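You operate a simulated robot arm through the tools that you are given. There is no shell and no other tool. Be economical: measure what you need, move in short steps, check, and stop when the job is done.

You are at the controls of a simulated two-armed robot. One attempt, no reset.

TASK
Put the rusty strainer on the top of the assembly table away on the top of the brown heater. Take the grease tin from the top of the assembly table and put it on the plain end of the packing bench. Count the red caps on the top of the blue cabinet, then put as many of the dowels from the top of the blue cabinet on the top of the steel rack. Open the top bench drawer, take the white knob and put it inside and shut the drawer again. Put one of the glue bottles from the console end of the board table on top of the block tray there. Fetch the small tub marked "filler" from the middle of the board table and set it on the red sheet. Put the blue can on the middle of the board table away on the right end of the base beam. Put the pale block marked "pine" from the console end of the board table on the back half of the board table. Take the filter on the back half of the board table and put it away on the top of the green cabinet. The order is free. Set down upright: rusty strainer, grease tin, glue bottle, blue can, filter.

The check looks at the end state, three seconds after you hand in, the way a careful person would. Anything else that was tipped, shoved, dropped, spilled or broken makes it a failure. Lids that push on must go on centred and level and be pressed home; caps that screw on are set level and turned clockwise until they are tight. Flat cloth is picked up by pressing the open fingertips on it (5 to 10 N) and closing them slowly along it; thin cloth reads only 2 to 8 mm in the jaws.

THE ROBOT
Two 7-joint arms with two-finger parallel grippers on one trunk, on a base that drives. Base frame: it is fixed to the floor where the robot stands at the start and does not move with it; the origin is under the middle of the robot, x ahead of it, y to its left, z up; the surface under the hand at the start is at about z = 0.86. Lengths are in m, angles in rad, forces in N, time in s.
The left shoulder is at the start at [0.06, 0.189, 1.178], the right one opposite. With the tool pointing down near the work surface each hand reaches from about 0.1 to 0.66 m from the robot's upright axis, wherever it stands, measured 20 degrees to its own side. Places, roughly: back half of the board table [-0.9, -4.3, 0.9]; block tray [-1.25, -3.5, 1]; blue can [-1.5, -4.25, 1]; dowel [-1.25, -2.5, 1]; drawer [-3.1, -1.2, 0.6]; filter [-0.75, -4, 1]; glue bottle [-1.5, -3.75, 1]; grease tin [0.75, 0.25, 1]; pale block [-1.5, -4, 1]; plain end of the packing bench [2.6, -3.2, 0.9]; red cap (3x3x3 cm) [-1.2, -2.4, 0.9]; red cap (4x4x3 cm) [-1.3, -2.7, 0.9]; red sheet (21x16x1 cm) [-1.4, -5.1, 0.9]; right end of the base beam (31x21 cm) [-2.8, -2.98, 0.52]; rusty strainer (6x6x11 cm) [0.5, 0.1, 0.9]; small tub [-1.25, -4.5, 1]; top bench drawer [-3, -1.2, 0.6]; top of the brown heater (20x13 cm) [-5.02, -0.92, 0.66]; top of the green cabinet [-6.1, -4.3, 0.8]; top of the steel rack [-6.1, -2, 0.8]; white knob (4x4x3 cm) [-1.4, -3.4, 0.9]. Payload 3.43 kg a hand.
The tool frame of a hand sits at the grasp point between the pads (the TCP): z along the fingers, y along the line on which they close. The tips reach 0.03 m beyond it. Largest opening 0.094 m; finger width 0.028, thickness 0.01; the body of the gripper, 0.05 by 0.096 m, starts 0.055 m behind the TCP.
Orientation is that of the tool frame in the base frame, as a unit quaternion [w, x, y, z]. With the fingers straight down and closing along the base's y, the tool's x points along the base's -x, its y along +y and its z along -z.

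THE INTERFACE
- The arms move only by the tool step_arm. It takes "left_commands", "right_commands" or both (then of equal length, played together; a hand with none holds still); each is a list of rows, each a list of 3 entries, a list of its own where there are three numbers: the opening, from 0 (shut) to 1 (fully open), then the shift along the base's x, y, z in m, then the turn, a rotation vector about the base's x, y, z in rad. In form: [[fingers, [dx, dy, dz], [ax, ay, az]], ...]. A call has 1 to 8 rows; each row is the pose to reach, as a shift and turn from the pose commanded when the call began. Each row takes 0.2 s and may step no farther than 0.05 m and 0.15 rad from the row before; otherwise, or with a gripper value out of range, the whole call is refused. A pose out of reach is approached as far as the arm can. The call stops where the force on the tool passes 40 N (or 10 N more than at its start, if that is more) or the arm is blocked; 0.2 s more then pass. Each finger travels about 0.153 m/s and halts on what it meets, pressing with about 41 N; the grip force reading is that of the motor and also rises with nothing between the fingers. The clock runs only during rows and for 0.2 s after the last one: add rows that repeat a pose to give the fingers time. It gives the time, the measured TCP pose, the force on the tool (base axes), the opening and the grip force at its end, in the units of the frame above (readings bear some noise), with the torque about the TCP (base axes, N m) and any sound that the robot's microphone picked up.
- Cameras (640 x 400 px; columns grow to the right, rows downward): "scene" is now at [0.0063, 0.0368, 1.7231]; the picture's right is [0.46, -0.89, 0.00], its down [-0.70, -0.36, -0.62] and it looks along [0.55, 0.29, -0.79] (base axes); focal length 294 px, centre (320, 200). "left" rides on the left gripper at [0.076, -0.014, -0.102] in its tool frame; the picture's right is [0.18, 0.98, 0.00], its down [-0.75, 0.14, -0.64] and it looks along [-0.63, 0.12, 0.77] (tool axes); focal length 243 px, centre (320, 200). "right" rides on the right gripper at [0.076, 0.014, -0.102] in its tool frame; the picture's right is [-0.18, 0.98, 0.00], its down [-0.75, -0.14, -0.64] and it looks along [-0.63, -0.12, 0.77] (tool axes); focal length 243 px, centre (320, 200). There is no depth. A picture from a camera that has moved, and an enlarged one, comes with that camera's place and axes in the base frame and with its lens.
- grab_frame(camera): a new picture of that camera. The clock stands still meanwhile.
- slide_trunk(by): slides the trunk up (or, below 0, down) by that many m; the arms and the scene camera ride with it, the base frame stays. It gives what a move gives, with no picture.
- steer(legs): drives the robot by 1 to 6 legs, each [ahead, left, turn to the left] in m, m and rad, along the robot's own axes; the way and the turn of a leg run together, so that a leg with both is an arc; at most 1.5 m and 3.142 rad a leg. The arms and the cameras ride along, it lands a little off, and it stops where it bumps. It gives what a move gives.
- head_to(pan, tilt): turns the head with the scene camera to pan (to the left, within 1.501 rad either way) and tilt (down, from -0.506 to 1.204), counted from straight ahead of the robot. It gives what a move gives.
- inspect(camera, box): a new picture of the part [left, top, right, bottom] of that camera's present view, enlarged. The clock stands still meanwhile.
- hand_in(): hands the job in; it is judged then, once.

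Work in short steps. Places have to be worked out from the pictures, the camera data and where the tool is seen: move nearer, look again, correct. Check each grasp and each placing, and mend what went wrong. You have 546 turns and 338 pictures in all, those below and enlarged ones among them. Open the grippers and draw the arms clear of the work before you hand the job in, unless the task says otherwise; then end with one line.

The tools are called after "Request:" by a JSON object that holds its "name" and its "arguments". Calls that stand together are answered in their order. step_arm: Moves the arms, as the interface text tells. Its arguments: {"type":"object","properties":{"left_commands":{"type":"array"},"right_commands":{"type":"array"}},"required":[]} The other tools are called the same way: slide_trunk (by) slides the trunk up or down; steer (legs) drives the base; head_to (pan, tilt) turns the head that bears the scene camera; grab_frame (camera) takes a picture; inspect (camera, box) takes an enlarged picture of a part of a camera's view; hand_in () hands the job in.

At the start:

```text
t: 0.0
left_ee_pos: [0.4199, 0.3948, 1.1019]
left_tool_rot: [0.0, 0.0, 1.0, -0.001]
left_ft_force: [0.1, -0.5, 2.1]
left_wrist_torque: [-0.01, 0.01, 0.01]
left_width: 0.0941
left_finger_force: 0.0
right_ee_pos: [0.3458, -0.0391, 1.1693]
right_tool_rot: [0.0, 0.0, 1.0, 0.0]
right_ft_force: [0.1, 0.4, 0.4]
right_wrist_torque: [-0.02, 0.01, 0.01]
right_width: 0.0942
right_finger_force: 0.0
trunk travel left (down, up): [-0.85, 0.14]
robot x, y, heading: [-0.0002, -0.0043, -0.0]
head pan, tilt: [0.482, 0.906]
```

scene: 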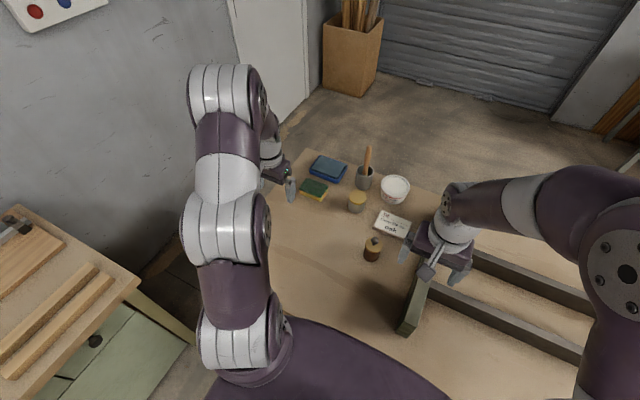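
right: 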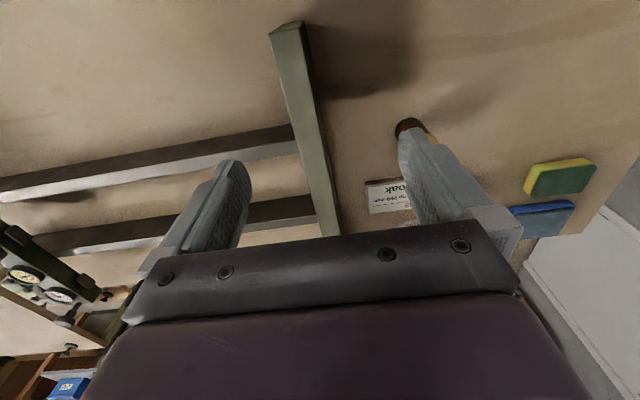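
left: 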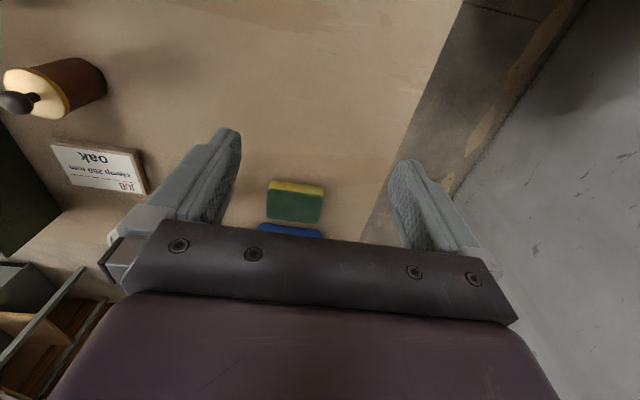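

I see the assembly table with several items. I enlarge the item area to identify the strainer and the grease tin.

Request:
{"name": "inspect", "arguments": {"camera": "scene", "box": [280, 130, 440, 280]}}

```text
2.67 times, centred on (360, 205) of scene
camera zoom: at [0.0063, 0.0368, 1.7231], right [0.46, -0.89, 0.0], down [-0.7, -0.36, -0.62], along [0.55, 0.29, -0.79], focal length 784 px, centre (213, 187)
```

zoom: 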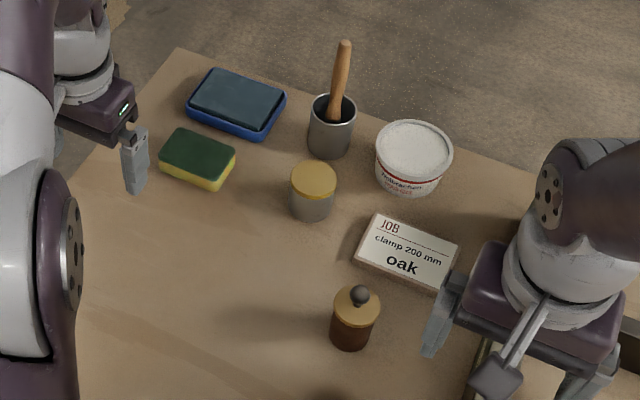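

The brown cylinder with a knob is the strainer candidate. I zoom in closer to tell the grease tin from the pot and the tub.

Request:
{"name": "inspect", "arguments": {"camera": "scene", "box": [340, 145, 420, 215]}}

Request:
{"name": "inspect", "arguments": {"camera": "scene", "box": [340, 210, 420, 280]}}

```text
5.71 times, centred on (380, 180) of scene
camera zoom: at [0.0063, 0.0368, 1.7231], right [0.46, -0.89, 0.0], down [-0.7, -0.36, -0.62], along [0.55, 0.29, -0.79], focal length 1680 px, centre (-23, 314)
```

zoom: 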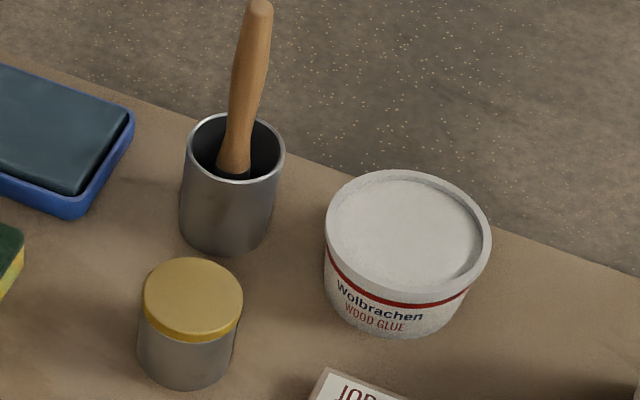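

```text
5.71 times, centred on (380, 245) of scene
camera zoom: at [0.0063, 0.0368, 1.7231], right [0.46, -0.89, 0.0], down [-0.7, -0.36, -0.62], along [0.55, 0.29, -0.79], focal length 1680 px, centre (-23, -57)
```

zoom: 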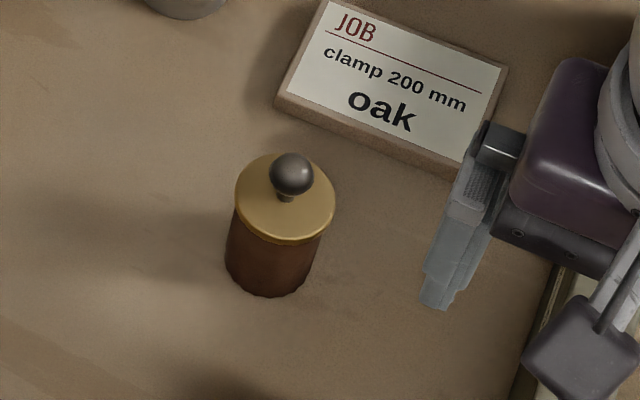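

Strainer at about (0.48, 0.10), tin at about (0.637, 0.218). I look ahead/down to see the room for driving forward, and look around to the sides.

Request:
{"name": "head_to", "arguments": {"pan": 0.0, "tilt": 1.2}}

Request:
{"name": "grab_frame", "arguments": {"camera": "scene"}}

Request:
{"name": "head_to", "arguments": {"pan": -1.1, "tilt": 0.35}}

Request:
{"name": "grab_frame", "arguments": {"camera": "scene"}}

```text
t: 0.9
left_ee_pos: [0.4204, 0.3935, 1.1019]
left_tool_rot: [0.0, 0.0, 1.0, -0.001]
left_ft_force: [0.1, -0.3, -0.1]
left_wrist_torque: [0.02, 0.02, 0.0]
left_width: 0.094
left_finger_force: 0.1
right_ee_pos: [0.3469, -0.0392, 1.1685]
right_tool_rot: [0.0, 0.001, 1.0, 0.0]
right_ft_force: [-0.6, 1.2, -0.6]
right_wrist_torque: [-0.03, 0.0, -0.03]
right_width: 0.0942
right_finger_force: 0.1
trunk travel left (down, up): [-0.85, 0.14]
robot x, y, heading: [-0.0004, 0.0027, -0.003]
head pan, tilt: [0.0, 1.201]
```

```text
331 pictures are left
camera scene: at [-0.0044, 0.0021, 1.7037], right [0.0, -1.0, 0.0], down [-0.93, 0.0, -0.36], along [0.36, 0.0, -0.93], focal length 294 px, centre (320, 200)
```

scene: 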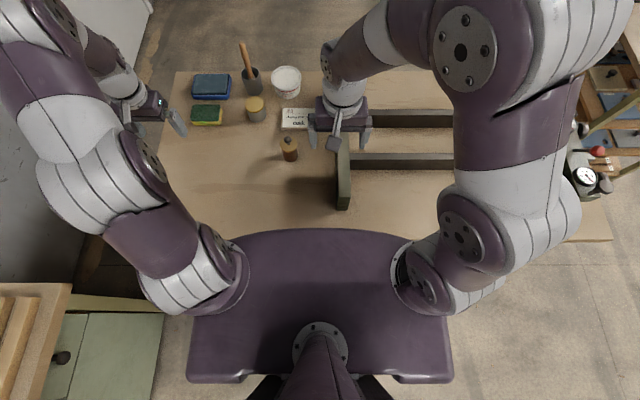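

```text
t: 2.2
left_ee_pos: [0.4187, 0.3932, 1.103]
left_tool_rot: [-0.001, -0.001, 1.0, 0.001]
left_ft_force: [0.3, 0.0, -0.5]
left_wrist_torque: [-0.02, -0.01, -0.03]
left_width: 0.0941
left_finger_force: 0.1
right_ee_pos: [0.3459, -0.0388, 1.1706]
right_tool_rot: [-0.001, 0.0, 1.0, 0.0]
right_ft_force: [0.0, 0.4, -0.8]
right_wrist_torque: [-0.01, 0.03, 0.02]
right_width: 0.0941
right_finger_force: 0.2
trunk travel left (down, up): [-0.85, 0.14]
robot x, y, heading: [-0.0004, -0.0001, -0.002]
head pan, tilt: [-1.1, 0.351]
```

```text
330 pictures are left
camera scene: at [-0.018, -0.0809, 1.771], right [-0.89, -0.45, 0.0], down [-0.16, 0.31, -0.94], along [0.43, -0.84, -0.34], focal length 294 px, centre (320, 200)
```

scene: 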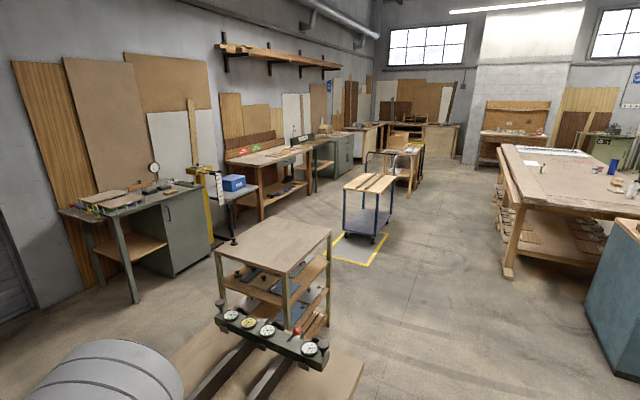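

The clock and map are clear enough: packing bench is the one with labelled sheets at the far left wall. Now I move the right hand over the strainer at (0.48, 0.10), staying above it, and view it.

Request:
{"name": "step_arm", "arguments": {"right_commands": [[1, [0.034, 0.035, 0], [0, 0, 0]], [1, [0.067, 0.07, 0], [0, 0, 0]], [1, [0.1, 0.105, 0], [0, 0, 0]], [1, [0.134, 0.139, 0], [0, 0, 0]], [1, [0.134, 0.139, -0.04], [0, 0, 0]], [1, [0.134, 0.139, -0.08], [0, 0, 0]], [1, [0.134, 0.139, -0.11], [0, 0, 0]]]}}

Request:
{"name": "head_to", "arguments": {"pan": 0.3, "tilt": 1.0}}

Request:
{"name": "grab_frame", "arguments": {"camera": "scene"}}

Request:
{"name": "grab_frame", "arguments": {"camera": "right"}}

```text
t: 3.9
left_ee_pos: [0.4196, 0.3932, 1.102]
left_tool_rot: [0.0, 0.0, 1.0, -0.001]
left_ft_force: [0.1, 1.3, -0.6]
left_wrist_torque: [0.0, 0.02, 0.01]
left_width: 0.094
left_finger_force: 0.1
right_ee_pos: [0.482, 0.1011, 1.0584]
right_tool_rot: [0.0, 0.0, 1.0, 0.0]
right_ft_force: [0.1, -0.1, 0.3]
right_wrist_torque: [-0.03, 0.03, -0.06]
right_width: 0.0939
right_finger_force: 0.1
right hand out of reach, approached as far as the arm can: row 4, 5
trunk travel left (down, up): [-0.85, 0.14]
robot x, y, heading: [-0.0002, -0.0001, 0.001]
head pan, tilt: [-1.1, 0.351]
```

```text
t: 5.4
left_ee_pos: [0.4185, 0.3943, 1.1023]
left_tool_rot: [0.0, 0.001, 1.0, 0.0]
left_ft_force: [0.5, 0.1, -0.4]
left_wrist_torque: [-0.02, -0.04, 0.02]
left_width: 0.094
left_finger_force: 0.1
right_ee_pos: [0.4806, 0.1007, 1.0578]
right_tool_rot: [0.0, 0.0, 1.0, 0.0]
right_ft_force: [0.6, 1.1, -0.2]
right_wrist_torque: [-0.03, 0.0, 0.05]
right_width: 0.094
right_finger_force: 0.2
trunk travel left (down, up): [-0.85, 0.14]
robot x, y, heading: [-0.002, -0.0003, 0.002]
head pan, tilt: [0.3, 1.0]
```

```text
329 pictures are left
camera scene: at [0.0063, 0.0226, 1.7163], right [0.29, -0.96, 0.0], down [-0.8, -0.25, -0.54], along [0.52, 0.16, -0.84], focal length 294 px, centre (320, 200)
```

scene: 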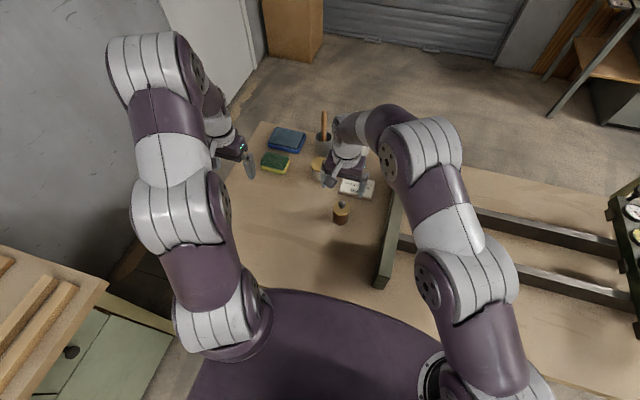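

```text
328 pictures are left
camera right: at [0.4046, 0.1147, 1.1607], right [0.18, 0.98, 0.0], down [0.75, -0.14, 0.64], along [0.63, -0.12, -0.77], focal length 243 px, centre (320, 200)
```

right: 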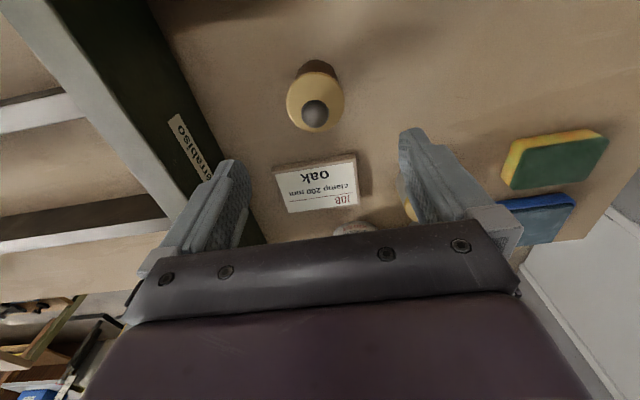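

The right camera puts the strainer knob at about (0.478, 0.096). I descend straight around it to TCP z 0.922, then close.

Request:
{"name": "step_arm", "arguments": {"right_commands": [[1, [-0.003, -0.004, -0.04], [0, 0, 0]], [1, [-0.003, -0.004, -0.08], [0, 0, 0]], [1, [-0.003, -0.004, -0.115], [0, 0, 0]], [1, [-0.003, -0.004, -0.137], [0, 0, 0]], [1, [-0.003, -0.004, -0.137], [0, 0, 0]]]}}

Request:
{"name": "grab_frame", "arguments": {"camera": "right"}}

```text
t: 6.6
left_ee_pos: [0.4182, 0.3936, 1.1018]
left_tool_rot: [0.0, 0.0, 1.0, 0.0]
left_ft_force: [-0.2, 0.9, 0.3]
left_wrist_torque: [0.01, 0.0, 0.0]
left_width: 0.094
left_finger_force: 0.1
right_ee_pos: [0.4798, 0.0987, 0.9208]
right_tool_rot: [0.0, 0.0, 1.0, 0.0]
right_ft_force: [0.4, 0.8, -0.1]
right_wrist_torque: [0.01, 0.01, -0.02]
right_width: 0.0941
right_finger_force: 0.0
trunk travel left (down, up): [-0.85, 0.14]
robot x, y, heading: [0.002, 0.0002, -0.002]
head pan, tilt: [0.3, 1.0]
```

```text
327 pictures are left
camera right: at [0.4015, 0.1133, 1.0233], right [0.18, 0.98, 0.0], down [0.75, -0.14, 0.64], along [0.63, -0.12, -0.77], focal length 243 px, centre (320, 200)
```

right: 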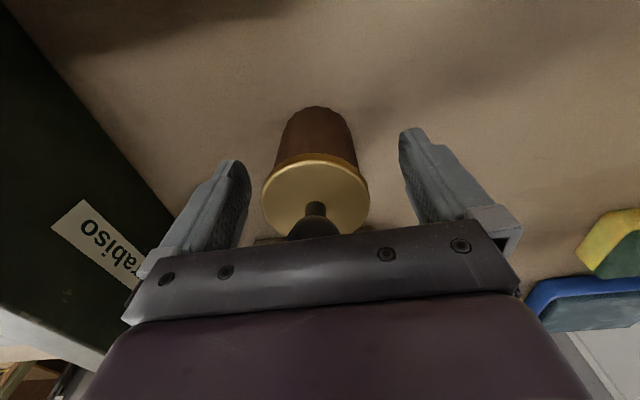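

It sits centred between the fingers. I close on it with a small shift in x.

Request:
{"name": "step_arm", "arguments": {"right_commands": [[1, [-0.006, 0, 0], [0, 0, 0]], [0, [-0.006, 0, 0], [0, 0, 0]], [0, [-0.006, 0, 0], [0, 0, 0]], [0, [-0.006, 0, 0], [0, 0, 0]]]}}

Request:
{"name": "step_arm", "arguments": {"right_commands": [[0, [0, 0, 0.03], [0, 0, 0]], [0, [0, 0, 0.06], [0, 0, 0]], [0, [0, 0, 0.06], [0, 0, 0]]]}}

Request:
{"name": "grab_frame", "arguments": {"camera": "right"}}

```text
t: 7.6
left_ee_pos: [0.4191, 0.3935, 1.1022]
left_tool_rot: [0.0, 0.0, 1.0, -0.001]
left_ft_force: [0.1, -1.0, -0.3]
left_wrist_torque: [0.02, 0.02, -0.03]
left_width: 0.0942
left_finger_force: 0.0
right_ee_pos: [0.4726, 0.0978, 0.9218]
right_tool_rot: [0.0, 0.0, 1.0, 0.001]
right_ft_force: [0.1, -0.3, 1.1]
right_wrist_torque: [0.01, 0.03, 0.0]
right_width: 0.0531
right_finger_force: 41.0
trunk travel left (down, up): [-0.85, 0.14]
robot x, y, heading: [0.0012, 0.0041, -0.002]
head pan, tilt: [0.3, 1.0]
```

```text
t: 8.4
left_ee_pos: [0.4202, 0.3948, 1.1009]
left_tool_rot: [0.0, 0.0, 1.0, 0.0]
left_ft_force: [1.4, -1.3, 0.3]
left_wrist_torque: [0.01, 0.03, 0.0]
left_width: 0.0941
left_finger_force: 0.0
right_ee_pos: [0.4747, 0.0972, 0.9804]
right_tool_rot: [0.0, 0.0, 1.0, -0.001]
right_ft_force: [-0.6, 0.4, -0.7]
right_wrist_torque: [-0.01, -0.01, 0.0]
right_width: 0.0532
right_finger_force: 41.1
trunk travel left (down, up): [-0.85, 0.14]
robot x, y, heading: [-0.001, -0.0017, 0.0]
head pan, tilt: [0.3, 1.0]
```

```text
326 pictures are left
camera right: at [0.3971, 0.1123, 1.083], right [0.18, 0.98, 0.0], down [0.75, -0.14, 0.64], along [0.63, -0.12, -0.77], focal length 243 px, centre (320, 200)
```

right: 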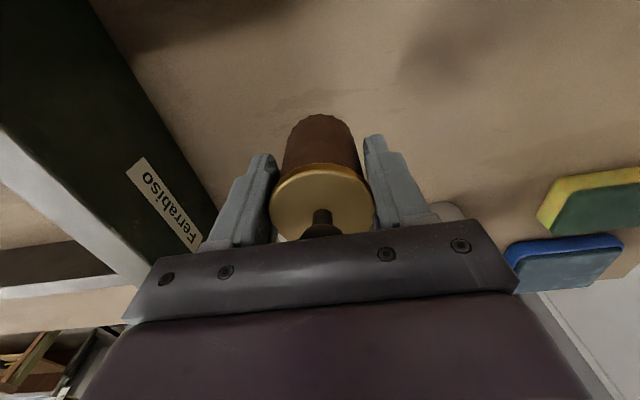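

The whole strainer is held. I draw the right hand back to a carry position and bring the left hand over the tin at (0.637, 0.218).

Request:
{"name": "step_arm", "arguments": {"right_commands": [[0, [0, -0.02, 0.045], [0, 0, 0]], [0, [-0.03, -0.05, 0.07], [0, 0, 0]], [0, [-0.06, -0.085, 0.09], [0, 0, 0]], [0, [-0.09, -0.12, 0.11], [0, 0, 0]], [0, [-0.12, -0.15, 0.12], [0, 0, 0]], [0, [-0.14, -0.18, 0.12], [0, 0, 0]], [0, [-0.14, -0.2, 0.12], [0, 0, 0]]]}}

Request:
{"name": "step_arm", "arguments": {"left_commands": [[1, [0.03, -0.03, 0], [0, 0, 0]], [1, [0.065, -0.06, 0], [0, 0, 0]], [1, [0.1, -0.09, 0], [0, 0, 0]], [1, [0.135, -0.12, 0], [0, 0, 0]], [1, [0.17, -0.15, 0], [0, 0, 0]], [1, [0.2, -0.176, 0], [0, 0, 0]], [1, [0.218, -0.176, -0.03], [0, 0, 0]], [1, [0.218, -0.176, -0.06], [0, 0, 0]]]}}

Request:
{"name": "grab_frame", "arguments": {"camera": "left"}}

```text
refused: row 3 steps farther than a row can; nothing moved
```

```text
t: 10.2
left_ee_pos: [0.6091, 0.2196, 1.041]
left_tool_rot: [-0.001, 0.0, 1.0, 0.001]
left_ft_force: [-0.5, 0.8, 0.1]
left_wrist_torque: [0.03, -0.01, 0.0]
left_width: 0.0936
left_finger_force: 0.1
left hand out of reach, approached as far as the arm can: row 5, 6, 7, 8
right_ee_pos: [0.4741, 0.097, 0.9795]
right_tool_rot: [-0.001, 0.0, 1.0, 0.0]
right_ft_force: [0.0, -0.3, -1.3]
right_wrist_torque: [-0.03, -0.01, -0.01]
right_width: 0.0531
right_finger_force: 41.4
trunk travel left (down, up): [-0.85, 0.14]
robot x, y, heading: [-0.003, -0.0, -0.001]
head pan, tilt: [0.3, 1.0]
```

```text
325 pictures are left
camera left: at [0.5333, 0.2054, 1.1442], right [-0.18, 0.98, 0.0], down [0.75, 0.14, 0.64], along [0.63, 0.12, -0.77], focal length 243 px, centre (320, 200)
```

left: 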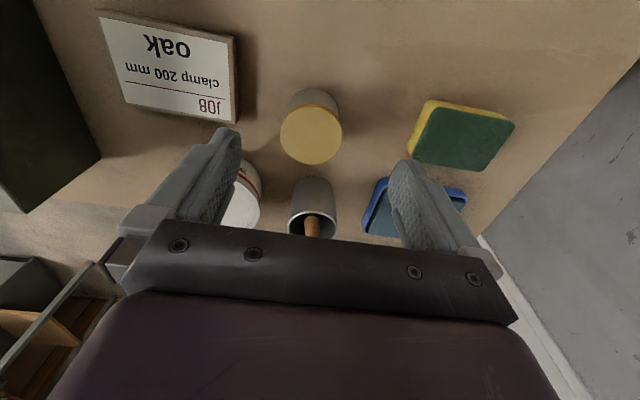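

The tin is at about (0.634, 0.216). The right hand's move was refused, so I send it with smaller steps, and then lower the left.

Request:
{"name": "step_arm", "arguments": {"right_commands": [[0, [0, -0.02, 0.04], [0, 0, 0]], [0, [-0.02, -0.045, 0.06], [0, 0, 0]], [0, [-0.045, -0.075, 0.08], [0, 0, 0]], [0, [-0.07, -0.105, 0.1], [0, 0, 0]], [0, [-0.095, -0.135, 0.12], [0, 0, 0]], [0, [-0.12, -0.165, 0.12], [0, 0, 0]], [0, [-0.14, -0.2, 0.12], [0, 0, 0]]]}}

Request:
{"name": "step_arm", "arguments": {"left_commands": [[1, [0, -0.002, -0.03], [0, 0, 0]], [1, [0, -0.002, -0.06], [0, 0, 0]]]}}

```text
t: 11.8
left_ee_pos: [0.6073, 0.2184, 1.0418]
left_tool_rot: [0.001, 0.0, 1.0, 0.0]
left_ft_force: [0.4, -0.9, -0.2]
left_wrist_torque: [-0.01, 0.03, -0.01]
left_width: 0.0941
left_finger_force: 0.0
right_ee_pos: [0.3313, -0.1077, 1.1032]
right_tool_rot: [0.0, -0.001, 1.0, 0.001]
right_ft_force: [0.5, -0.3, -0.5]
right_wrist_torque: [0.01, 0.02, 0.01]
right_width: 0.0528
right_finger_force: 41.0
trunk travel left (down, up): [-0.85, 0.14]
robot x, y, heading: [-0.001, -0.0005, -0.0]
head pan, tilt: [0.3, 1.0]
```

```text
t: 12.4
left_ee_pos: [0.6087, 0.2146, 0.9815]
left_tool_rot: [0.0, 0.001, 1.0, 0.0]
left_ft_force: [-0.1, -1.3, 0.0]
left_wrist_torque: [0.06, -0.02, 0.0]
left_width: 0.0939
left_finger_force: 0.1
right_ee_pos: [0.3312, -0.1069, 1.1027]
right_tool_rot: [0.0, 0.0, 1.0, 0.0]
right_ft_force: [-0.1, -1.1, -0.2]
right_wrist_torque: [-0.03, 0.03, 0.0]
right_width: 0.0531
right_finger_force: 41.0
trunk travel left (down, up): [-0.85, 0.14]
robot x, y, heading: [-0.001, 0.0018, 0.001]
head pan, tilt: [0.3, 1.0]
```

Lower, the arm has a little more reach; I push the left hand forward by 0.026 at this height.

Request:
{"name": "step_arm", "arguments": {"left_commands": [[1, [0.015, 0.002, 0], [0, 0, 0]], [1, [0.026, 0.002, 0], [0, 0, 0]]]}}

```text
t: 13.0
left_ee_pos: [0.6198, 0.2155, 0.9803]
left_tool_rot: [0.0, 0.0, 1.0, 0.0]
left_ft_force: [0.4, 0.9, 0.3]
left_wrist_torque: [0.02, -0.02, 0.01]
left_width: 0.0936
left_finger_force: 0.0
left hand out of reach, approached as far as the arm can: row 2
right_ee_pos: [0.3338, -0.1069, 1.104]
right_tool_rot: [-0.001, 0.0, 1.0, 0.0]
right_ft_force: [0.0, -0.1, -1.1]
right_wrist_torque: [-0.01, 0.01, -0.02]
right_width: 0.0531
right_finger_force: 41.3
trunk travel left (down, up): [-0.85, 0.14]
robot x, y, heading: [-0.0025, -0.0042, 0.003]
head pan, tilt: [0.3, 1.0]
```

I descend around the tin here (0.62 is within its footprint), then nudge forward low.

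Request:
{"name": "step_arm", "arguments": {"left_commands": [[1, [0, 0.001, -0.04], [0, 0, 0]], [1, [0, 0.001, -0.08], [0, 0, 0]], [1, [0.012, 0.001, -0.083], [0, 0, 0]], [1, [0.014, 0.001, -0.083], [0, 0, 0]]]}}

Request:
{"name": "grab_frame", "arguments": {"camera": "left"}}

```text
t: 14.0
left_ee_pos: [0.6201, 0.2164, 0.8988]
left_tool_rot: [-0.001, 0.0, 1.0, -0.001]
left_ft_force: [0.0, -0.2, 0.9]
left_wrist_torque: [0.0, 0.03, 0.01]
left_width: 0.0944
left_finger_force: 0.0
left hand out of reach, approached as far as the arm can: row 3, 4
right_ee_pos: [0.3331, -0.1074, 1.1023]
right_tool_rot: [0.0, -0.001, 1.0, 0.0]
right_ft_force: [0.1, 0.0, -2.0]
right_wrist_torque: [0.01, 0.01, -0.01]
right_width: 0.053
right_finger_force: 41.2
trunk travel left (down, up): [-0.85, 0.14]
robot x, y, heading: [0.0013, -0.0031, 0.001]
head pan, tilt: [0.3, 1.0]
```

```text
324 pictures are left
camera left: at [0.5432, 0.2014, 1.0032], right [-0.18, 0.98, 0.0], down [0.75, 0.14, 0.64], along [0.63, 0.12, -0.77], focal length 243 px, centre (320, 200)
```

left: 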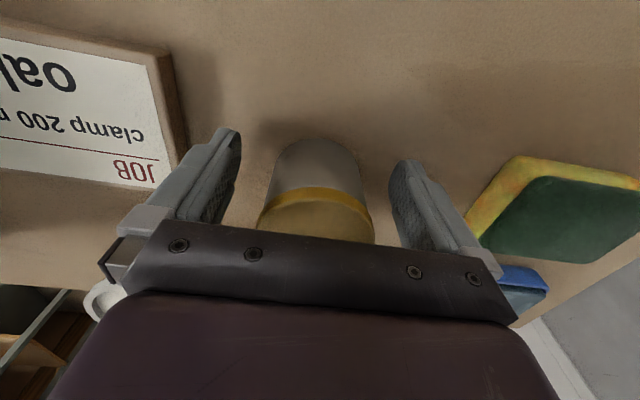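

The grip would be 14 mm off-centre, so I drive ahead 0.02 m with the open fingers straddling the tin.

Request:
{"name": "steer", "arguments": {"legs": [[0.017, 0, 0]]}}

Request:
{"name": "grab_frame", "arguments": {"camera": "left"}}

```text
t: 14.8
left_ee_pos: [0.6346, 0.2157, 0.903]
left_tool_rot: [0.001, 0.001, 1.0, 0.0]
left_ft_force: [-0.5, 0.2, 0.0]
left_wrist_torque: [0.03, -0.02, 0.0]
left_width: 0.0938
left_finger_force: 0.1
right_ee_pos: [0.3454, -0.1066, 1.1046]
right_tool_rot: [0.002, 0.001, 1.0, 0.0]
right_ft_force: [-0.5, -0.4, -1.2]
right_wrist_torque: [0.03, -0.01, -0.03]
right_width: 0.0528
right_finger_force: 41.0
trunk travel left (down, up): [-0.85, 0.14]
robot x, y, heading: [0.0154, -0.0041, -0.001]
head pan, tilt: [0.3, 1.0]
```

```text
323 pictures are left
camera left: at [0.5568, 0.2013, 1.0057], right [-0.18, 0.98, 0.0], down [0.75, 0.14, 0.64], along [0.63, 0.12, -0.76], focal length 243 px, centre (320, 200)
```

left: 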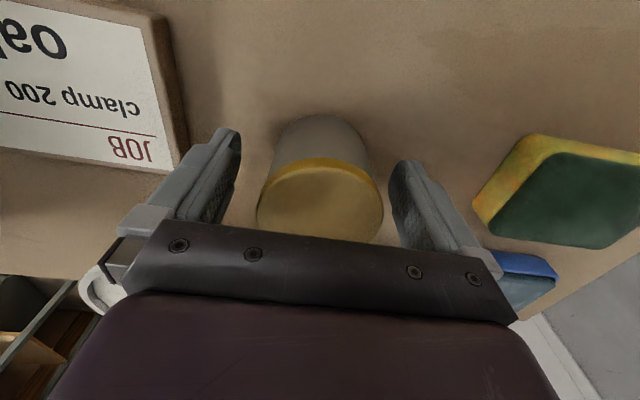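

Now well centred. I close the left gripper and lift the tin.

Request:
{"name": "step_arm", "arguments": {"left_commands": [[0, [0, 0, 0], [0, 0, 0]], [0, [0, 0, 0], [0, 0, 0]], [0, [0, 0, 0], [0, 0, 0]], [0, [0, 0, 0.04], [0, 0, 0]], [0, [-0.02, 0, 0.08], [0, 0, 0]]]}}

Request:
{"name": "grab_frame", "arguments": {"camera": "left"}}

```text
t: 16.0
left_ee_pos: [0.6143, 0.2128, 0.9818]
left_tool_rot: [0.0, 0.0, 1.0, 0.0]
left_ft_force: [0.6, -0.6, -1.4]
left_wrist_torque: [0.01, -0.01, -0.03]
left_width: 0.0609
left_finger_force: 41.0
right_ee_pos: [0.3477, -0.1074, 1.103]
right_tool_rot: [0.001, 0.0, 1.0, 0.0]
right_ft_force: [-0.6, -1.1, -0.8]
right_wrist_torque: [-0.02, -0.02, 0.01]
right_width: 0.0527
right_finger_force: 40.9
trunk travel left (down, up): [-0.85, 0.14]
robot x, y, heading: [0.0153, -0.0018, -0.001]
head pan, tilt: [0.3, 1.0]
```

```text
322 pictures are left
camera left: at [0.5381, 0.199, 1.0843], right [-0.18, 0.98, 0.0], down [0.75, 0.14, 0.64], along [0.63, 0.12, -0.77], focal length 243 px, centre (320, 200)
```

left: 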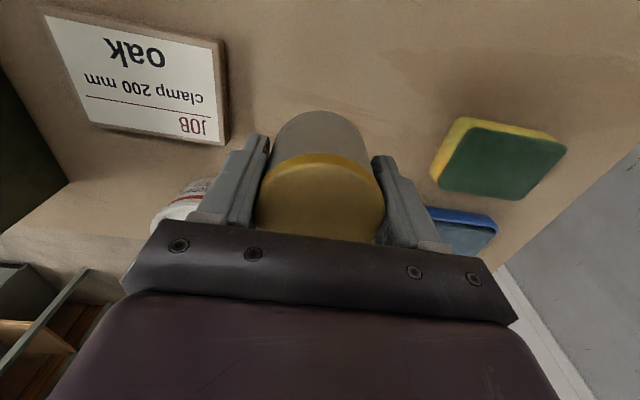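

Tin held. I retract the left hand to a compact carry pose.

Request:
{"name": "step_arm", "arguments": {"left_commands": [[0, [-0.03, 0, 0.03], [0, 0, 0]], [0, [-0.07, 0, 0.06], [0, 0, 0]], [0, [-0.11, 0, 0.09], [0, 0, 0]], [0, [-0.15, 0, 0.12], [0, 0, 0]], [0, [-0.2, 0, 0.12], [0, 0, 0]], [0, [-0.25, 0, 0.12], [0, 0, 0]], [0, [-0.25, 0, 0.12], [0, 0, 0]]]}}

Request:
{"name": "head_to", "arguments": {"pan": 1.5, "tilt": 0.6}}

Request:
{"name": "grab_frame", "arguments": {"camera": "scene"}}

Request:
{"name": "head_to", "arguments": {"pan": -1.5, "tilt": 0.6}}

Request:
{"name": "grab_frame", "arguments": {"camera": "scene"}}

```text
t: 17.6
left_ee_pos: [0.369, 0.2149, 1.101]
left_tool_rot: [0.0, 0.0, 1.0, 0.0]
left_ft_force: [0.3, -0.2, -1.8]
left_wrist_torque: [0.02, 0.01, 0.05]
left_width: 0.0616
left_finger_force: 41.4
right_ee_pos: [0.3499, -0.1066, 1.1016]
right_tool_rot: [-0.001, 0.001, 1.0, 0.0]
right_ft_force: [0.1, -0.2, -0.8]
right_wrist_torque: [0.0, -0.01, -0.03]
right_width: 0.0527
right_finger_force: 41.5
trunk travel left (down, up): [-0.85, 0.14]
robot x, y, heading: [0.0153, -0.0019, 0.0]
head pan, tilt: [0.3, 1.0]
```

```text
t: 19.0
left_ee_pos: [0.3693, 0.216, 1.0996]
left_tool_rot: [0.0, 0.0, 1.0, 0.0]
left_ft_force: [0.0, -0.2, -1.7]
left_wrist_torque: [-0.02, 0.01, 0.0]
left_width: 0.0613
left_finger_force: 41.2
right_ee_pos: [0.3495, -0.1073, 1.1022]
right_tool_rot: [0.0, 0.001, 1.0, 0.0]
right_ft_force: [-0.1, -0.1, -1.3]
right_wrist_torque: [-0.01, -0.01, 0.0]
right_width: 0.0527
right_finger_force: 41.3
trunk travel left (down, up): [-0.85, 0.14]
robot x, y, heading: [0.0169, -0.0024, -0.002]
head pan, tilt: [1.499, 0.6]
```

```text
321 pictures are left
camera scene: at [-0.0368, 0.0902, 1.7483], right [1.0, -0.07, 0.0], down [-0.04, -0.56, -0.82], along [0.06, 0.82, -0.57], focal length 294 px, centre (320, 200)
```

scene: 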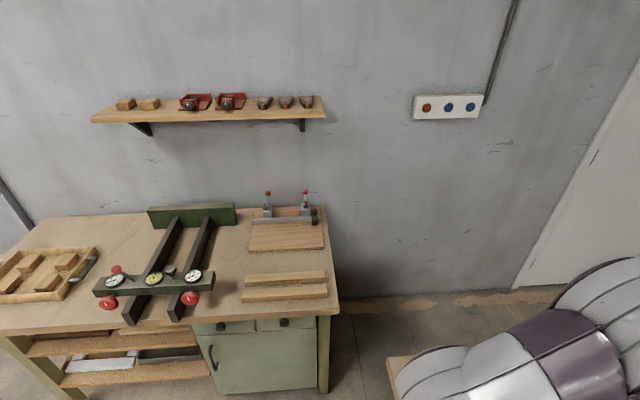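

```text
t: 21.6
left_ee_pos: [0.3693, 0.2151, 1.1006]
left_tool_rot: [0.0, -0.001, 1.0, 0.0]
left_ft_force: [0.3, 0.5, -2.1]
left_wrist_torque: [0.01, 0.01, 0.03]
left_width: 0.0614
left_finger_force: 41.3
right_ee_pos: [0.3497, -0.1057, 1.1026]
right_tool_rot: [0.0, 0.0, 1.0, 0.0]
right_ft_force: [0.4, -0.9, -0.8]
right_wrist_torque: [0.03, 0.0, 0.01]
right_width: 0.0523
right_finger_force: 40.9
trunk travel left (down, up): [-0.85, 0.14]
robot x, y, heading: [0.0144, -0.0004, 0.003]
head pan, tilt: [-1.499, 0.6]
```

```text
320 pictures are left
camera scene: at [-0.0367, -0.0862, 1.7483], right [-1.0, -0.07, 0.0], down [-0.04, 0.56, -0.83], along [0.06, -0.82, -0.56], focal length 294 px, centre (320, 200)
```

scene: 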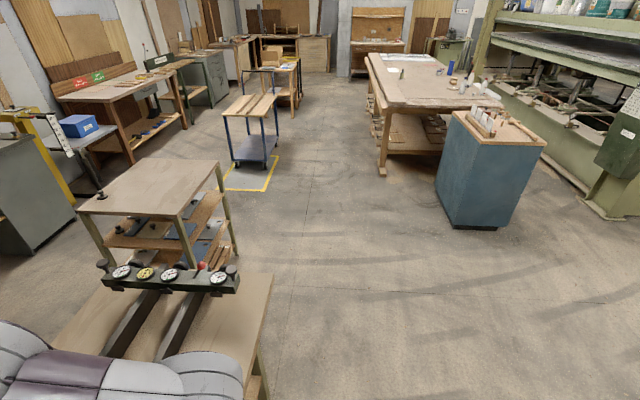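

Clear overview: packing bench at the left wall beyond the small rack, trolley in the yellow frame, blue cabinet and board table to the right. I back off, turn right and drive down the aisle.

Request:
{"name": "steer", "arguments": {"legs": [[-0.42, 0, 0], [0, 0, -1.571], [1.3, 0, 0], [1.05, 0.4, 0], [0, 0, 1.571]]}}

Request:
{"name": "head_to", "arguments": {"pan": -0.3, "tilt": 0.45}}

Request:
{"name": "grab_frame", "arguments": {"camera": "scene"}}

```text
t: 43.1
left_ee_pos: [0.4329, -2.0275, 1.101]
left_tool_rot: [0.0, -0.067, 0.998, 0.0]
left_ft_force: [-0.2, -0.8, -1.9]
left_wrist_torque: [0.0, -0.01, 0.03]
left_width: 0.0613
left_finger_force: 40.4
right_ee_pos: [0.456, -2.3492, 1.1031]
right_tool_rot: [-0.001, -0.066, 0.998, 0.0]
right_ft_force: [0.1, -0.4, -1.7]
right_wrist_torque: [-0.01, -0.01, 0.02]
right_width: 0.0518
right_finger_force: 40.9
trunk travel left (down, up): [-0.85, 0.14]
robot x, y, heading: [0.1104, -2.2923, 0.132]
head pan, tilt: [-1.499, 0.6]
```

```text
t: 44.5
left_ee_pos: [0.4339, -2.0283, 1.1006]
left_tool_rot: [0.0, -0.067, 0.998, -0.001]
left_ft_force: [0.4, 0.1, -1.0]
left_wrist_torque: [0.0, 0.03, 0.01]
left_width: 0.0611
left_finger_force: 41.1
right_ee_pos: [0.4571, -2.3493, 1.1032]
right_tool_rot: [0.0, -0.068, 0.998, -0.001]
right_ft_force: [0.6, 0.4, -0.4]
right_wrist_torque: [0.02, -0.03, 0.02]
right_width: 0.0517
right_finger_force: 40.6
trunk travel left (down, up): [-0.85, 0.14]
robot x, y, heading: [0.1077, -2.2853, 0.13]
head pan, tilt: [-0.3, 0.45]
```

```text
319 pictures are left
camera scene: at [0.1441, -2.3085, 1.7618], right [-0.17, -0.99, 0.0], down [-0.43, 0.07, -0.9], along [0.89, -0.15, -0.44], focal length 294 px, centre (320, 200)
```

scene: 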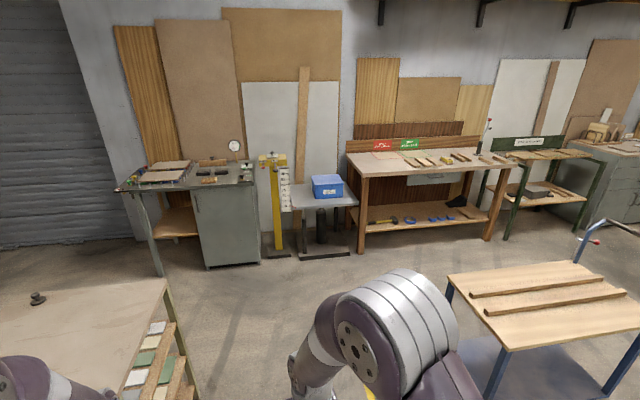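

The packing bench is ahead. I zoom in on it to read its marks and see which end is plain.

Request:
{"name": "inspect", "arguments": {"camera": "scene", "box": [335, 120, 520, 240]}}

```text
3.33 times, centred on (428, 180) of scene
camera zoom: at [0.1441, -2.3085, 1.7618], right [-0.17, -0.99, 0.0], down [-0.43, 0.07, -0.9], along [0.89, -0.15, -0.44], focal length 980 px, centre (-38, 267)
```

zoom: 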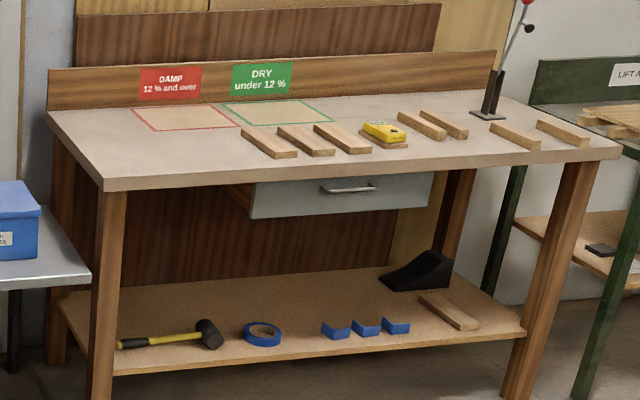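

The plain part is the bench's left end near (2.55, -3.2), left of the red-outlined area. I drive to stand in front of it, in two stages.

Request:
{"name": "steer", "arguments": {"legs": [[0, 0, -0.13], [1.45, 0, 0], [0.15, -0.7, 0]]}}

Request:
{"name": "head_to", "arguments": {"pan": 0.0, "tilt": 0.8}}

Request:
{"name": "grab_frame", "arguments": {"camera": "scene"}}

```text
t: 55.5
left_ee_pos: [2.0288, -2.7208, 1.1006]
left_tool_rot: [0.0, -0.01, 1.0, 0.0]
left_ft_force: [0.1, 0.6, -1.1]
left_wrist_torque: [0.02, 0.0, 0.02]
left_width: 0.0609
left_finger_force: 41.2
right_ee_pos: [2.0156, -3.0437, 1.1038]
right_tool_rot: [0.0, -0.011, 1.0, 0.0]
right_ft_force: [-0.2, 0.3, -0.4]
right_wrist_torque: [0.0, 0.0, -0.02]
right_width: 0.0515
right_finger_force: 40.6
trunk travel left (down, up): [-0.85, 0.14]
robot x, y, heading: [1.6814, -2.9451, 0.02]
head pan, tilt: [-0.3, 0.45]
```

```text
t: 56.4
left_ee_pos: [2.0294, -2.7217, 1.1004]
left_tool_rot: [0.0, -0.01, 1.0, 0.0]
left_ft_force: [-0.5, -0.3, -2.6]
left_wrist_torque: [0.0, 0.0, 0.0]
left_width: 0.0613
left_finger_force: 41.0
right_ee_pos: [2.0152, -3.0444, 1.1027]
right_tool_rot: [0.0, -0.01, 1.0, 0.0]
right_ft_force: [0.0, -0.2, -0.7]
right_wrist_torque: [-0.01, 0.01, 0.0]
right_width: 0.0517
right_finger_force: 40.9
trunk travel left (down, up): [-0.85, 0.14]
robot x, y, heading: [1.6826, -2.944, 0.015]
head pan, tilt: [0.0, 0.799]
```

```text
317 pictures are left
camera scene: at [1.7019, -2.9415, 1.7315], right [0.02, -1.0, 0.0], down [-0.72, -0.01, -0.7], along [0.7, 0.01, -0.72], focal length 294 px, centre (320, 200)
```

scene: 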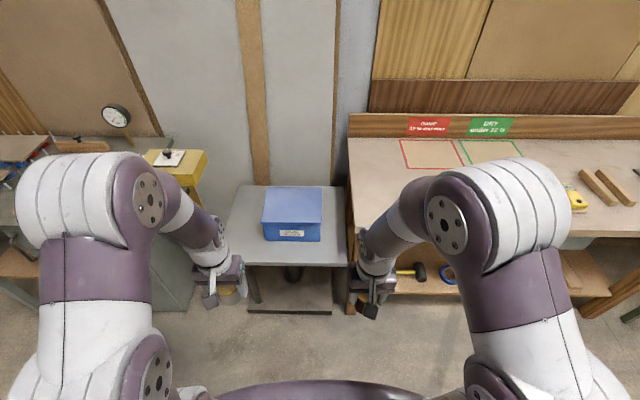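

The plain strip runs y from -3.04 to -3.33. I drive to about (1.96, -3.35).

Request:
{"name": "steer", "arguments": {"legs": [[0, -0.41, -0.015], [0.26, 0, 0]]}}

Request:
{"name": "grab_frame", "arguments": {"camera": "scene"}}

```text
t: 60.3
left_ee_pos: [2.2886, -3.1396, 1.1012]
left_tool_rot: [0.0, -0.001, 1.0, 0.0]
left_ft_force: [-0.2, 0.7, -1.1]
left_wrist_torque: [0.01, -0.01, 0.02]
left_width: 0.0614
left_finger_force: 41.6
right_ee_pos: [2.2698, -3.46, 1.103]
right_tool_rot: [0.0, -0.001, 1.0, 0.0]
right_ft_force: [0.0, 0.1, -1.5]
right_wrist_torque: [0.03, 0.03, 0.02]
right_width: 0.0513
right_finger_force: 41.1
trunk travel left (down, up): [-0.85, 0.14]
robot x, y, heading: [1.9348, -3.3552, 0.0]
head pan, tilt: [0.0, 0.799]
```

```text
316 pictures are left
camera scene: at [1.9563, -3.3532, 1.7314], right [0.0, -1.0, 0.0], down [-0.72, 0.0, -0.7], along [0.7, 0.0, -0.72], focal length 294 px, centre (320, 200)
```

scene: 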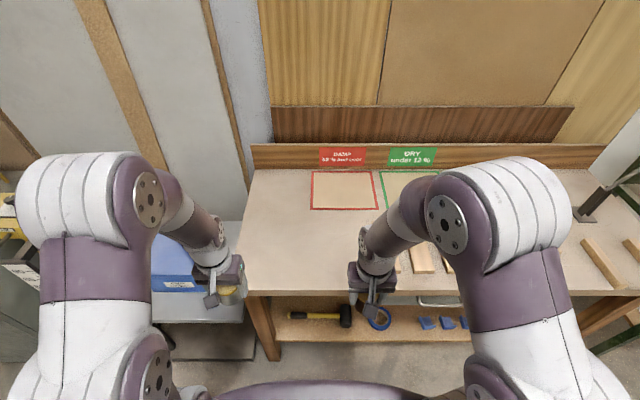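

Bench front edge is x≈2.40, left edge y≈-3.10, red outline starts x 2.75. I bring the tin to (2.53, -3.2) and lower to just above the surface.

Request:
{"name": "step_arm", "arguments": {"left_commands": [[0, [0.045, -0.015, 0], [0, 0, 0]], [0, [0.09, -0.03, 0], [0, 0, 0]], [0, [0.135, -0.045, 0], [0, 0, 0]], [0, [0.18, -0.06, -0.01], [0, 0, 0]], [0, [0.21, -0.065, -0.045], [0, 0, 0]], [0, [0.24, -0.065, -0.08], [0, 0, 0]], [0, [0.245, -0.065, -0.12], [0, 0, 0]], [0, [0.245, -0.065, -0.16], [0, 0, 0]]]}}

Request:
{"name": "grab_frame", "arguments": {"camera": "left"}}

```text
t: 62.1
left_ee_pos: [2.5326, -3.2063, 0.9367]
left_tool_rot: [0.0, -0.001, 1.0, 0.001]
left_ft_force: [-0.9, 1.4, -1.4]
left_wrist_torque: [0.01, 0.05, 0.03]
left_width: 0.0613
left_finger_force: 41.2
right_ee_pos: [2.269, -3.4606, 1.103]
right_tool_rot: [-0.001, -0.001, 1.0, 0.0]
right_ft_force: [-0.3, 0.4, -0.7]
right_wrist_torque: [-0.01, -0.03, 0.02]
right_width: 0.0514
right_finger_force: 40.8
trunk travel left (down, up): [-0.85, 0.14]
robot x, y, heading: [1.9383, -3.3524, 0.003]
head pan, tilt: [0.0, 0.799]
```

```text
315 pictures are left
camera left: at [2.4573, -3.2192, 1.0419], right [-0.19, 0.98, 0.0], down [0.75, 0.14, 0.64], along [0.63, 0.12, -0.77], focal length 243 px, centre (320, 200)
```

left: 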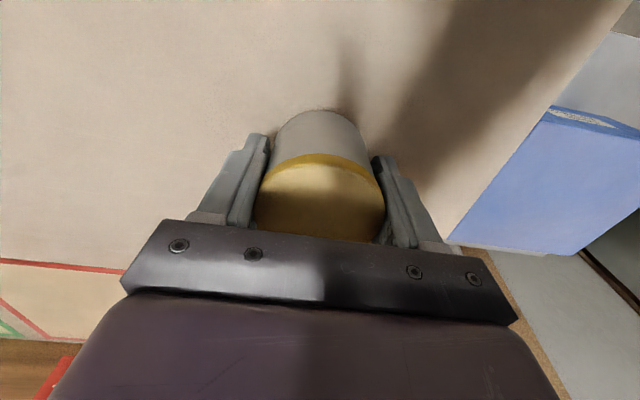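

I lower in small steps, watching for contact force.

Request:
{"name": "step_arm", "arguments": {"left_commands": [[0, [0, 0, -0.01], [0, 0, 0]], [0, [0, 0, -0.02], [0, 0, 0]]]}}

```text
t: 62.7
left_ee_pos: [2.5324, -3.205, 0.9202]
left_tool_rot: [0.001, -0.002, 1.0, 0.001]
left_ft_force: [0.9, 0.5, 1.4]
left_wrist_torque: [0.01, -0.21, 0.01]
left_width: 0.0612
left_finger_force: 40.7
right_ee_pos: [2.2696, -3.4601, 1.1043]
right_tool_rot: [0.0, -0.002, 1.0, 0.0]
right_ft_force: [0.7, 0.1, -1.4]
right_wrist_torque: [-0.01, 0.02, 0.0]
right_width: 0.0513
right_finger_force: 41.0
trunk travel left (down, up): [-0.85, 0.14]
robot x, y, heading: [1.9388, -3.3537, 0.004]
head pan, tilt: [0.0, 0.799]
```

A slight force and a torque appear; likely first touch. I go down 4 mm more.

Request:
{"name": "step_arm", "arguments": {"left_commands": [[0, [0, 0, -0.004], [0, 0, 0]], [0, [0, 0, -0.004], [0, 0, 0]]]}}

```text
t: 63.3
left_ee_pos: [2.5329, -3.2051, 0.9203]
left_tool_rot: [0.004, -0.001, 1.0, 0.0]
left_ft_force: [1.2, 0.3, 27.5]
left_wrist_torque: [0.04, 0.36, 0.05]
left_width: 0.0615
left_finger_force: 40.7
right_ee_pos: [2.2659, -3.4616, 1.1036]
right_tool_rot: [0.001, -0.001, 1.0, 0.0]
right_ft_force: [0.6, 0.0, -0.7]
right_wrist_torque: [0.0, 0.0, 0.02]
right_width: 0.0514
right_finger_force: 41.0
trunk travel left (down, up): [-0.85, 0.14]
robot x, y, heading: [1.9381, -3.3558, 0.005]
head pan, tilt: [0.0, 0.799]
```

Firm contact (27 N). I back up 2 mm, open, and rise.

Request:
{"name": "step_arm", "arguments": {"left_commands": [[0, [0, 0, 0.004], [0, 0, 0]], [0.85, [0, 0, 0.004], [0, 0, 0]], [1, [0, 0, 0.004], [0, 0, 0]], [1, [0, 0, 0.004], [0, 0, 0]], [1, [-0.003, 0, 0.04], [0, 0, 0]], [1, [-0.003, 0, 0.08], [0, 0, 0]], [1, [-0.003, 0, 0.12], [0, 0, 0]]]}}

Request:
{"name": "grab_frame", "arguments": {"camera": "left"}}

```text
t: 64.9
left_ee_pos: [2.5297, -3.203, 1.0334]
left_tool_rot: [-0.001, -0.002, 1.0, 0.0]
left_ft_force: [0.0, 0.2, 0.5]
left_wrist_torque: [-0.02, 0.0, -0.01]
left_width: 0.094
left_finger_force: 0.1
right_ee_pos: [2.2696, -3.4614, 1.1032]
right_tool_rot: [0.0, -0.001, 1.0, 0.0]
right_ft_force: [0.1, -0.7, -1.2]
right_wrist_torque: [-0.04, -0.01, 0.02]
right_width: 0.0514
right_finger_force: 41.6
trunk travel left (down, up): [-0.85, 0.14]
robot x, y, heading: [1.9379, -3.353, 0.002]
head pan, tilt: [0.0, 0.799]
```

```text
314 pictures are left
camera left: at [2.4529, -3.2168, 1.1363], right [-0.19, 0.98, 0.0], down [0.75, 0.14, 0.64], along [0.63, 0.12, -0.77], focal length 243 px, centre (320, 200)
```

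left: 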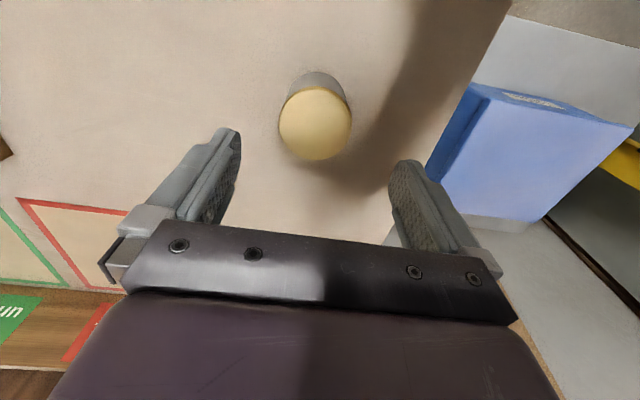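

Tin stands upright. The right grip width has crept from 53 to 51 mm, so I retract the left hand and check the strainer.

Request:
{"name": "step_arm", "arguments": {"left_commands": [[1, [-0.045, 0, 0.03], [0, 0, 0]], [1, [-0.09, 0, 0.05], [0, 0, 0]], [1, [-0.135, 0, 0.06], [0, 0, 0]], [1, [-0.18, 0.01, 0.06], [0, 0, 0]], [1, [-0.22, 0.02, 0.06], [0, 0, 0]], [1, [-0.25, 0.03, 0.06], [0, 0, 0]]]}}

Request:
{"name": "grab_frame", "arguments": {"camera": "right"}}

```text
refused: row 1 steps farther than a row can; nothing moved
```

```text
313 pictures are left
camera right: at [2.1923, -3.4467, 1.2056], right [0.18, 0.98, 0.0], down [0.75, -0.14, 0.64], along [0.63, -0.12, -0.77], focal length 243 px, centre (320, 200)
```

right: 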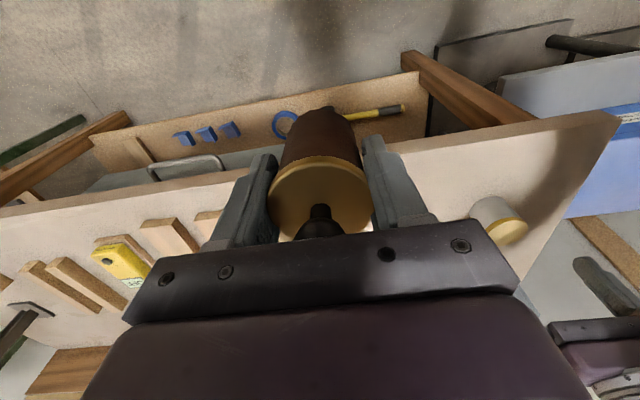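

The strainer is creeping out of the grip toward the robot, since the grip was off-centre. I'll set it down on the bench here and regrip it centred. First both arms move: left retracts, right moves over the bench front.

Request:
{"name": "step_arm", "arguments": {"left_commands": [[1, [-0.035, 0, 0.02], [0, 0, 0]], [1, [-0.075, 0, 0.04], [0, 0, 0]], [1, [-0.115, 0.005, 0.05], [0, 0, 0]], [1, [-0.155, 0.01, 0.05], [0, 0, 0]], [1, [-0.195, 0.02, 0.05], [0, 0, 0]], [1, [-0.23, 0.03, 0.05], [0, 0, 0]], [1, [-0.25, 0.04, 0.05], [0, 0, 0]]], "right_commands": [[0, [0.035, 0.015, 0], [0, 0, 0]], [0, [0.07, 0.03, 0], [0, 0, 0]], [0, [0.105, 0.045, -0.01], [0, 0, 0]], [0, [0.14, 0.06, -0.02], [0, 0, 0]], [0, [0.175, 0.075, -0.04], [0, 0, 0]], [0, [0.21, 0.08, -0.07], [0, 0, 0]], [0, [0.21, 0.08, -0.11], [0, 0, 0]]]}}

Request:
{"name": "step_arm", "arguments": {"right_commands": [[0, [0, 0, -0.02], [0, 0, 0]], [0, [0, 0, -0.035], [0, 0, 0]], [0, [0, 0, -0.045], [0, 0, 0]], [0, [0, 0, -0.051], [0, 0, 0]]]}}

```text
t: 66.5
left_ee_pos: [2.2802, -3.1636, 1.0863]
left_tool_rot: [0.0, -0.001, 1.0, 0.0]
left_ft_force: [-0.4, 0.4, 0.3]
left_wrist_torque: [-0.01, 0.01, 0.05]
left_width: 0.0941
left_finger_force: 0.0
right_ee_pos: [2.4779, -3.3799, 0.995]
right_tool_rot: [0.0, -0.001, 1.0, 0.0]
right_ft_force: [-0.3, -1.3, -1.4]
right_wrist_torque: [0.05, -0.01, 0.0]
right_width: 0.0513
right_finger_force: 41.5
trunk travel left (down, up): [-0.85, 0.14]
robot x, y, heading: [1.9385, -3.3535, 0.001]
head pan, tilt: [0.0, 0.799]
```

```text
t: 67.5
left_ee_pos: [2.2815, -3.1638, 1.0872]
left_tool_rot: [0.0, -0.001, 1.0, 0.0]
left_ft_force: [-0.1, 0.0, 0.6]
left_wrist_torque: [-0.02, -0.03, 0.02]
left_width: 0.0939
left_finger_force: 0.1
right_ee_pos: [2.4788, -3.3821, 0.9416]
right_tool_rot: [0.0, -0.001, 1.0, 0.0]
right_ft_force: [-0.3, -0.1, -0.6]
right_wrist_torque: [0.0, 0.0, -0.03]
right_width: 0.0515
right_finger_force: 41.0
trunk travel left (down, up): [-0.85, 0.14]
robot x, y, heading: [1.9388, -3.3556, -0.001]
head pan, tilt: [0.0, 0.799]
```

Not quite touching yet; lower a few mm more.

Request:
{"name": "step_arm", "arguments": {"right_commands": [[0, [0, 0, -0.004], [0, 0, 0]], [0, [0, 0, -0.004], [0, 0, 0]]]}}

```text
t: 68.1
left_ee_pos: [2.2805, -3.1653, 1.0874]
left_tool_rot: [0.002, -0.001, 1.0, 0.0]
left_ft_force: [-0.2, 0.4, -0.8]
left_wrist_torque: [0.03, 0.0, 0.02]
left_width: 0.0939
left_finger_force: 0.0
right_ee_pos: [2.4788, -3.3818, 0.9407]
right_tool_rot: [0.002, -0.001, 1.0, 0.0]
right_ft_force: [0.1, 1.1, 18.2]
right_wrist_torque: [-0.05, 0.41, -0.02]
right_width: 0.0512
right_finger_force: 40.6
trunk travel left (down, up): [-0.85, 0.14]
robot x, y, heading: [1.9384, -3.3575, 0.002]
head pan, tilt: [0.0, 0.799]
```

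Contact made. I release with the fingers in place and look.

Request:
{"name": "step_arm", "arguments": {"right_commands": [[0, [0, 0, 0.003], [0, 0, 0]], [0.5, [0, 0, 0.003], [0, 0, 0]], [1, [0, 0, 0.003], [0, 0, 0]], [1, [0, 0, 0.003], [0, 0, 0]]]}}

Request:
{"name": "grab_frame", "arguments": {"camera": "right"}}

```text
t: 69.1
left_ee_pos: [2.2804, -3.164, 1.0869]
left_tool_rot: [-0.001, 0.0, 1.0, -0.001]
left_ft_force: [-0.1, -1.0, 0.6]
left_wrist_torque: [0.0, 0.0, 0.01]
left_width: 0.0938
left_finger_force: 0.0
right_ee_pos: [2.4797, -3.382, 0.9398]
right_tool_rot: [-0.001, -0.001, 1.0, 0.0]
right_ft_force: [-0.2, 0.8, 0.2]
right_wrist_torque: [-0.02, 0.0, -0.01]
right_width: 0.0941
right_finger_force: 0.1
trunk travel left (down, up): [-0.85, 0.14]
robot x, y, heading: [1.9361, -3.3557, 0.001]
head pan, tilt: [0.0, 0.799]
```

```text
312 pictures are left
camera right: at [2.4027, -3.3674, 1.0433], right [0.18, 0.98, 0.0], down [0.75, -0.14, 0.64], along [0.63, -0.12, -0.77], focal length 243 px, centre (320, 200)
```

right: 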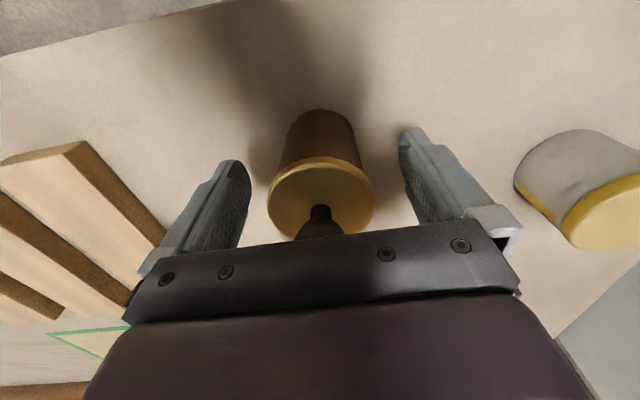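

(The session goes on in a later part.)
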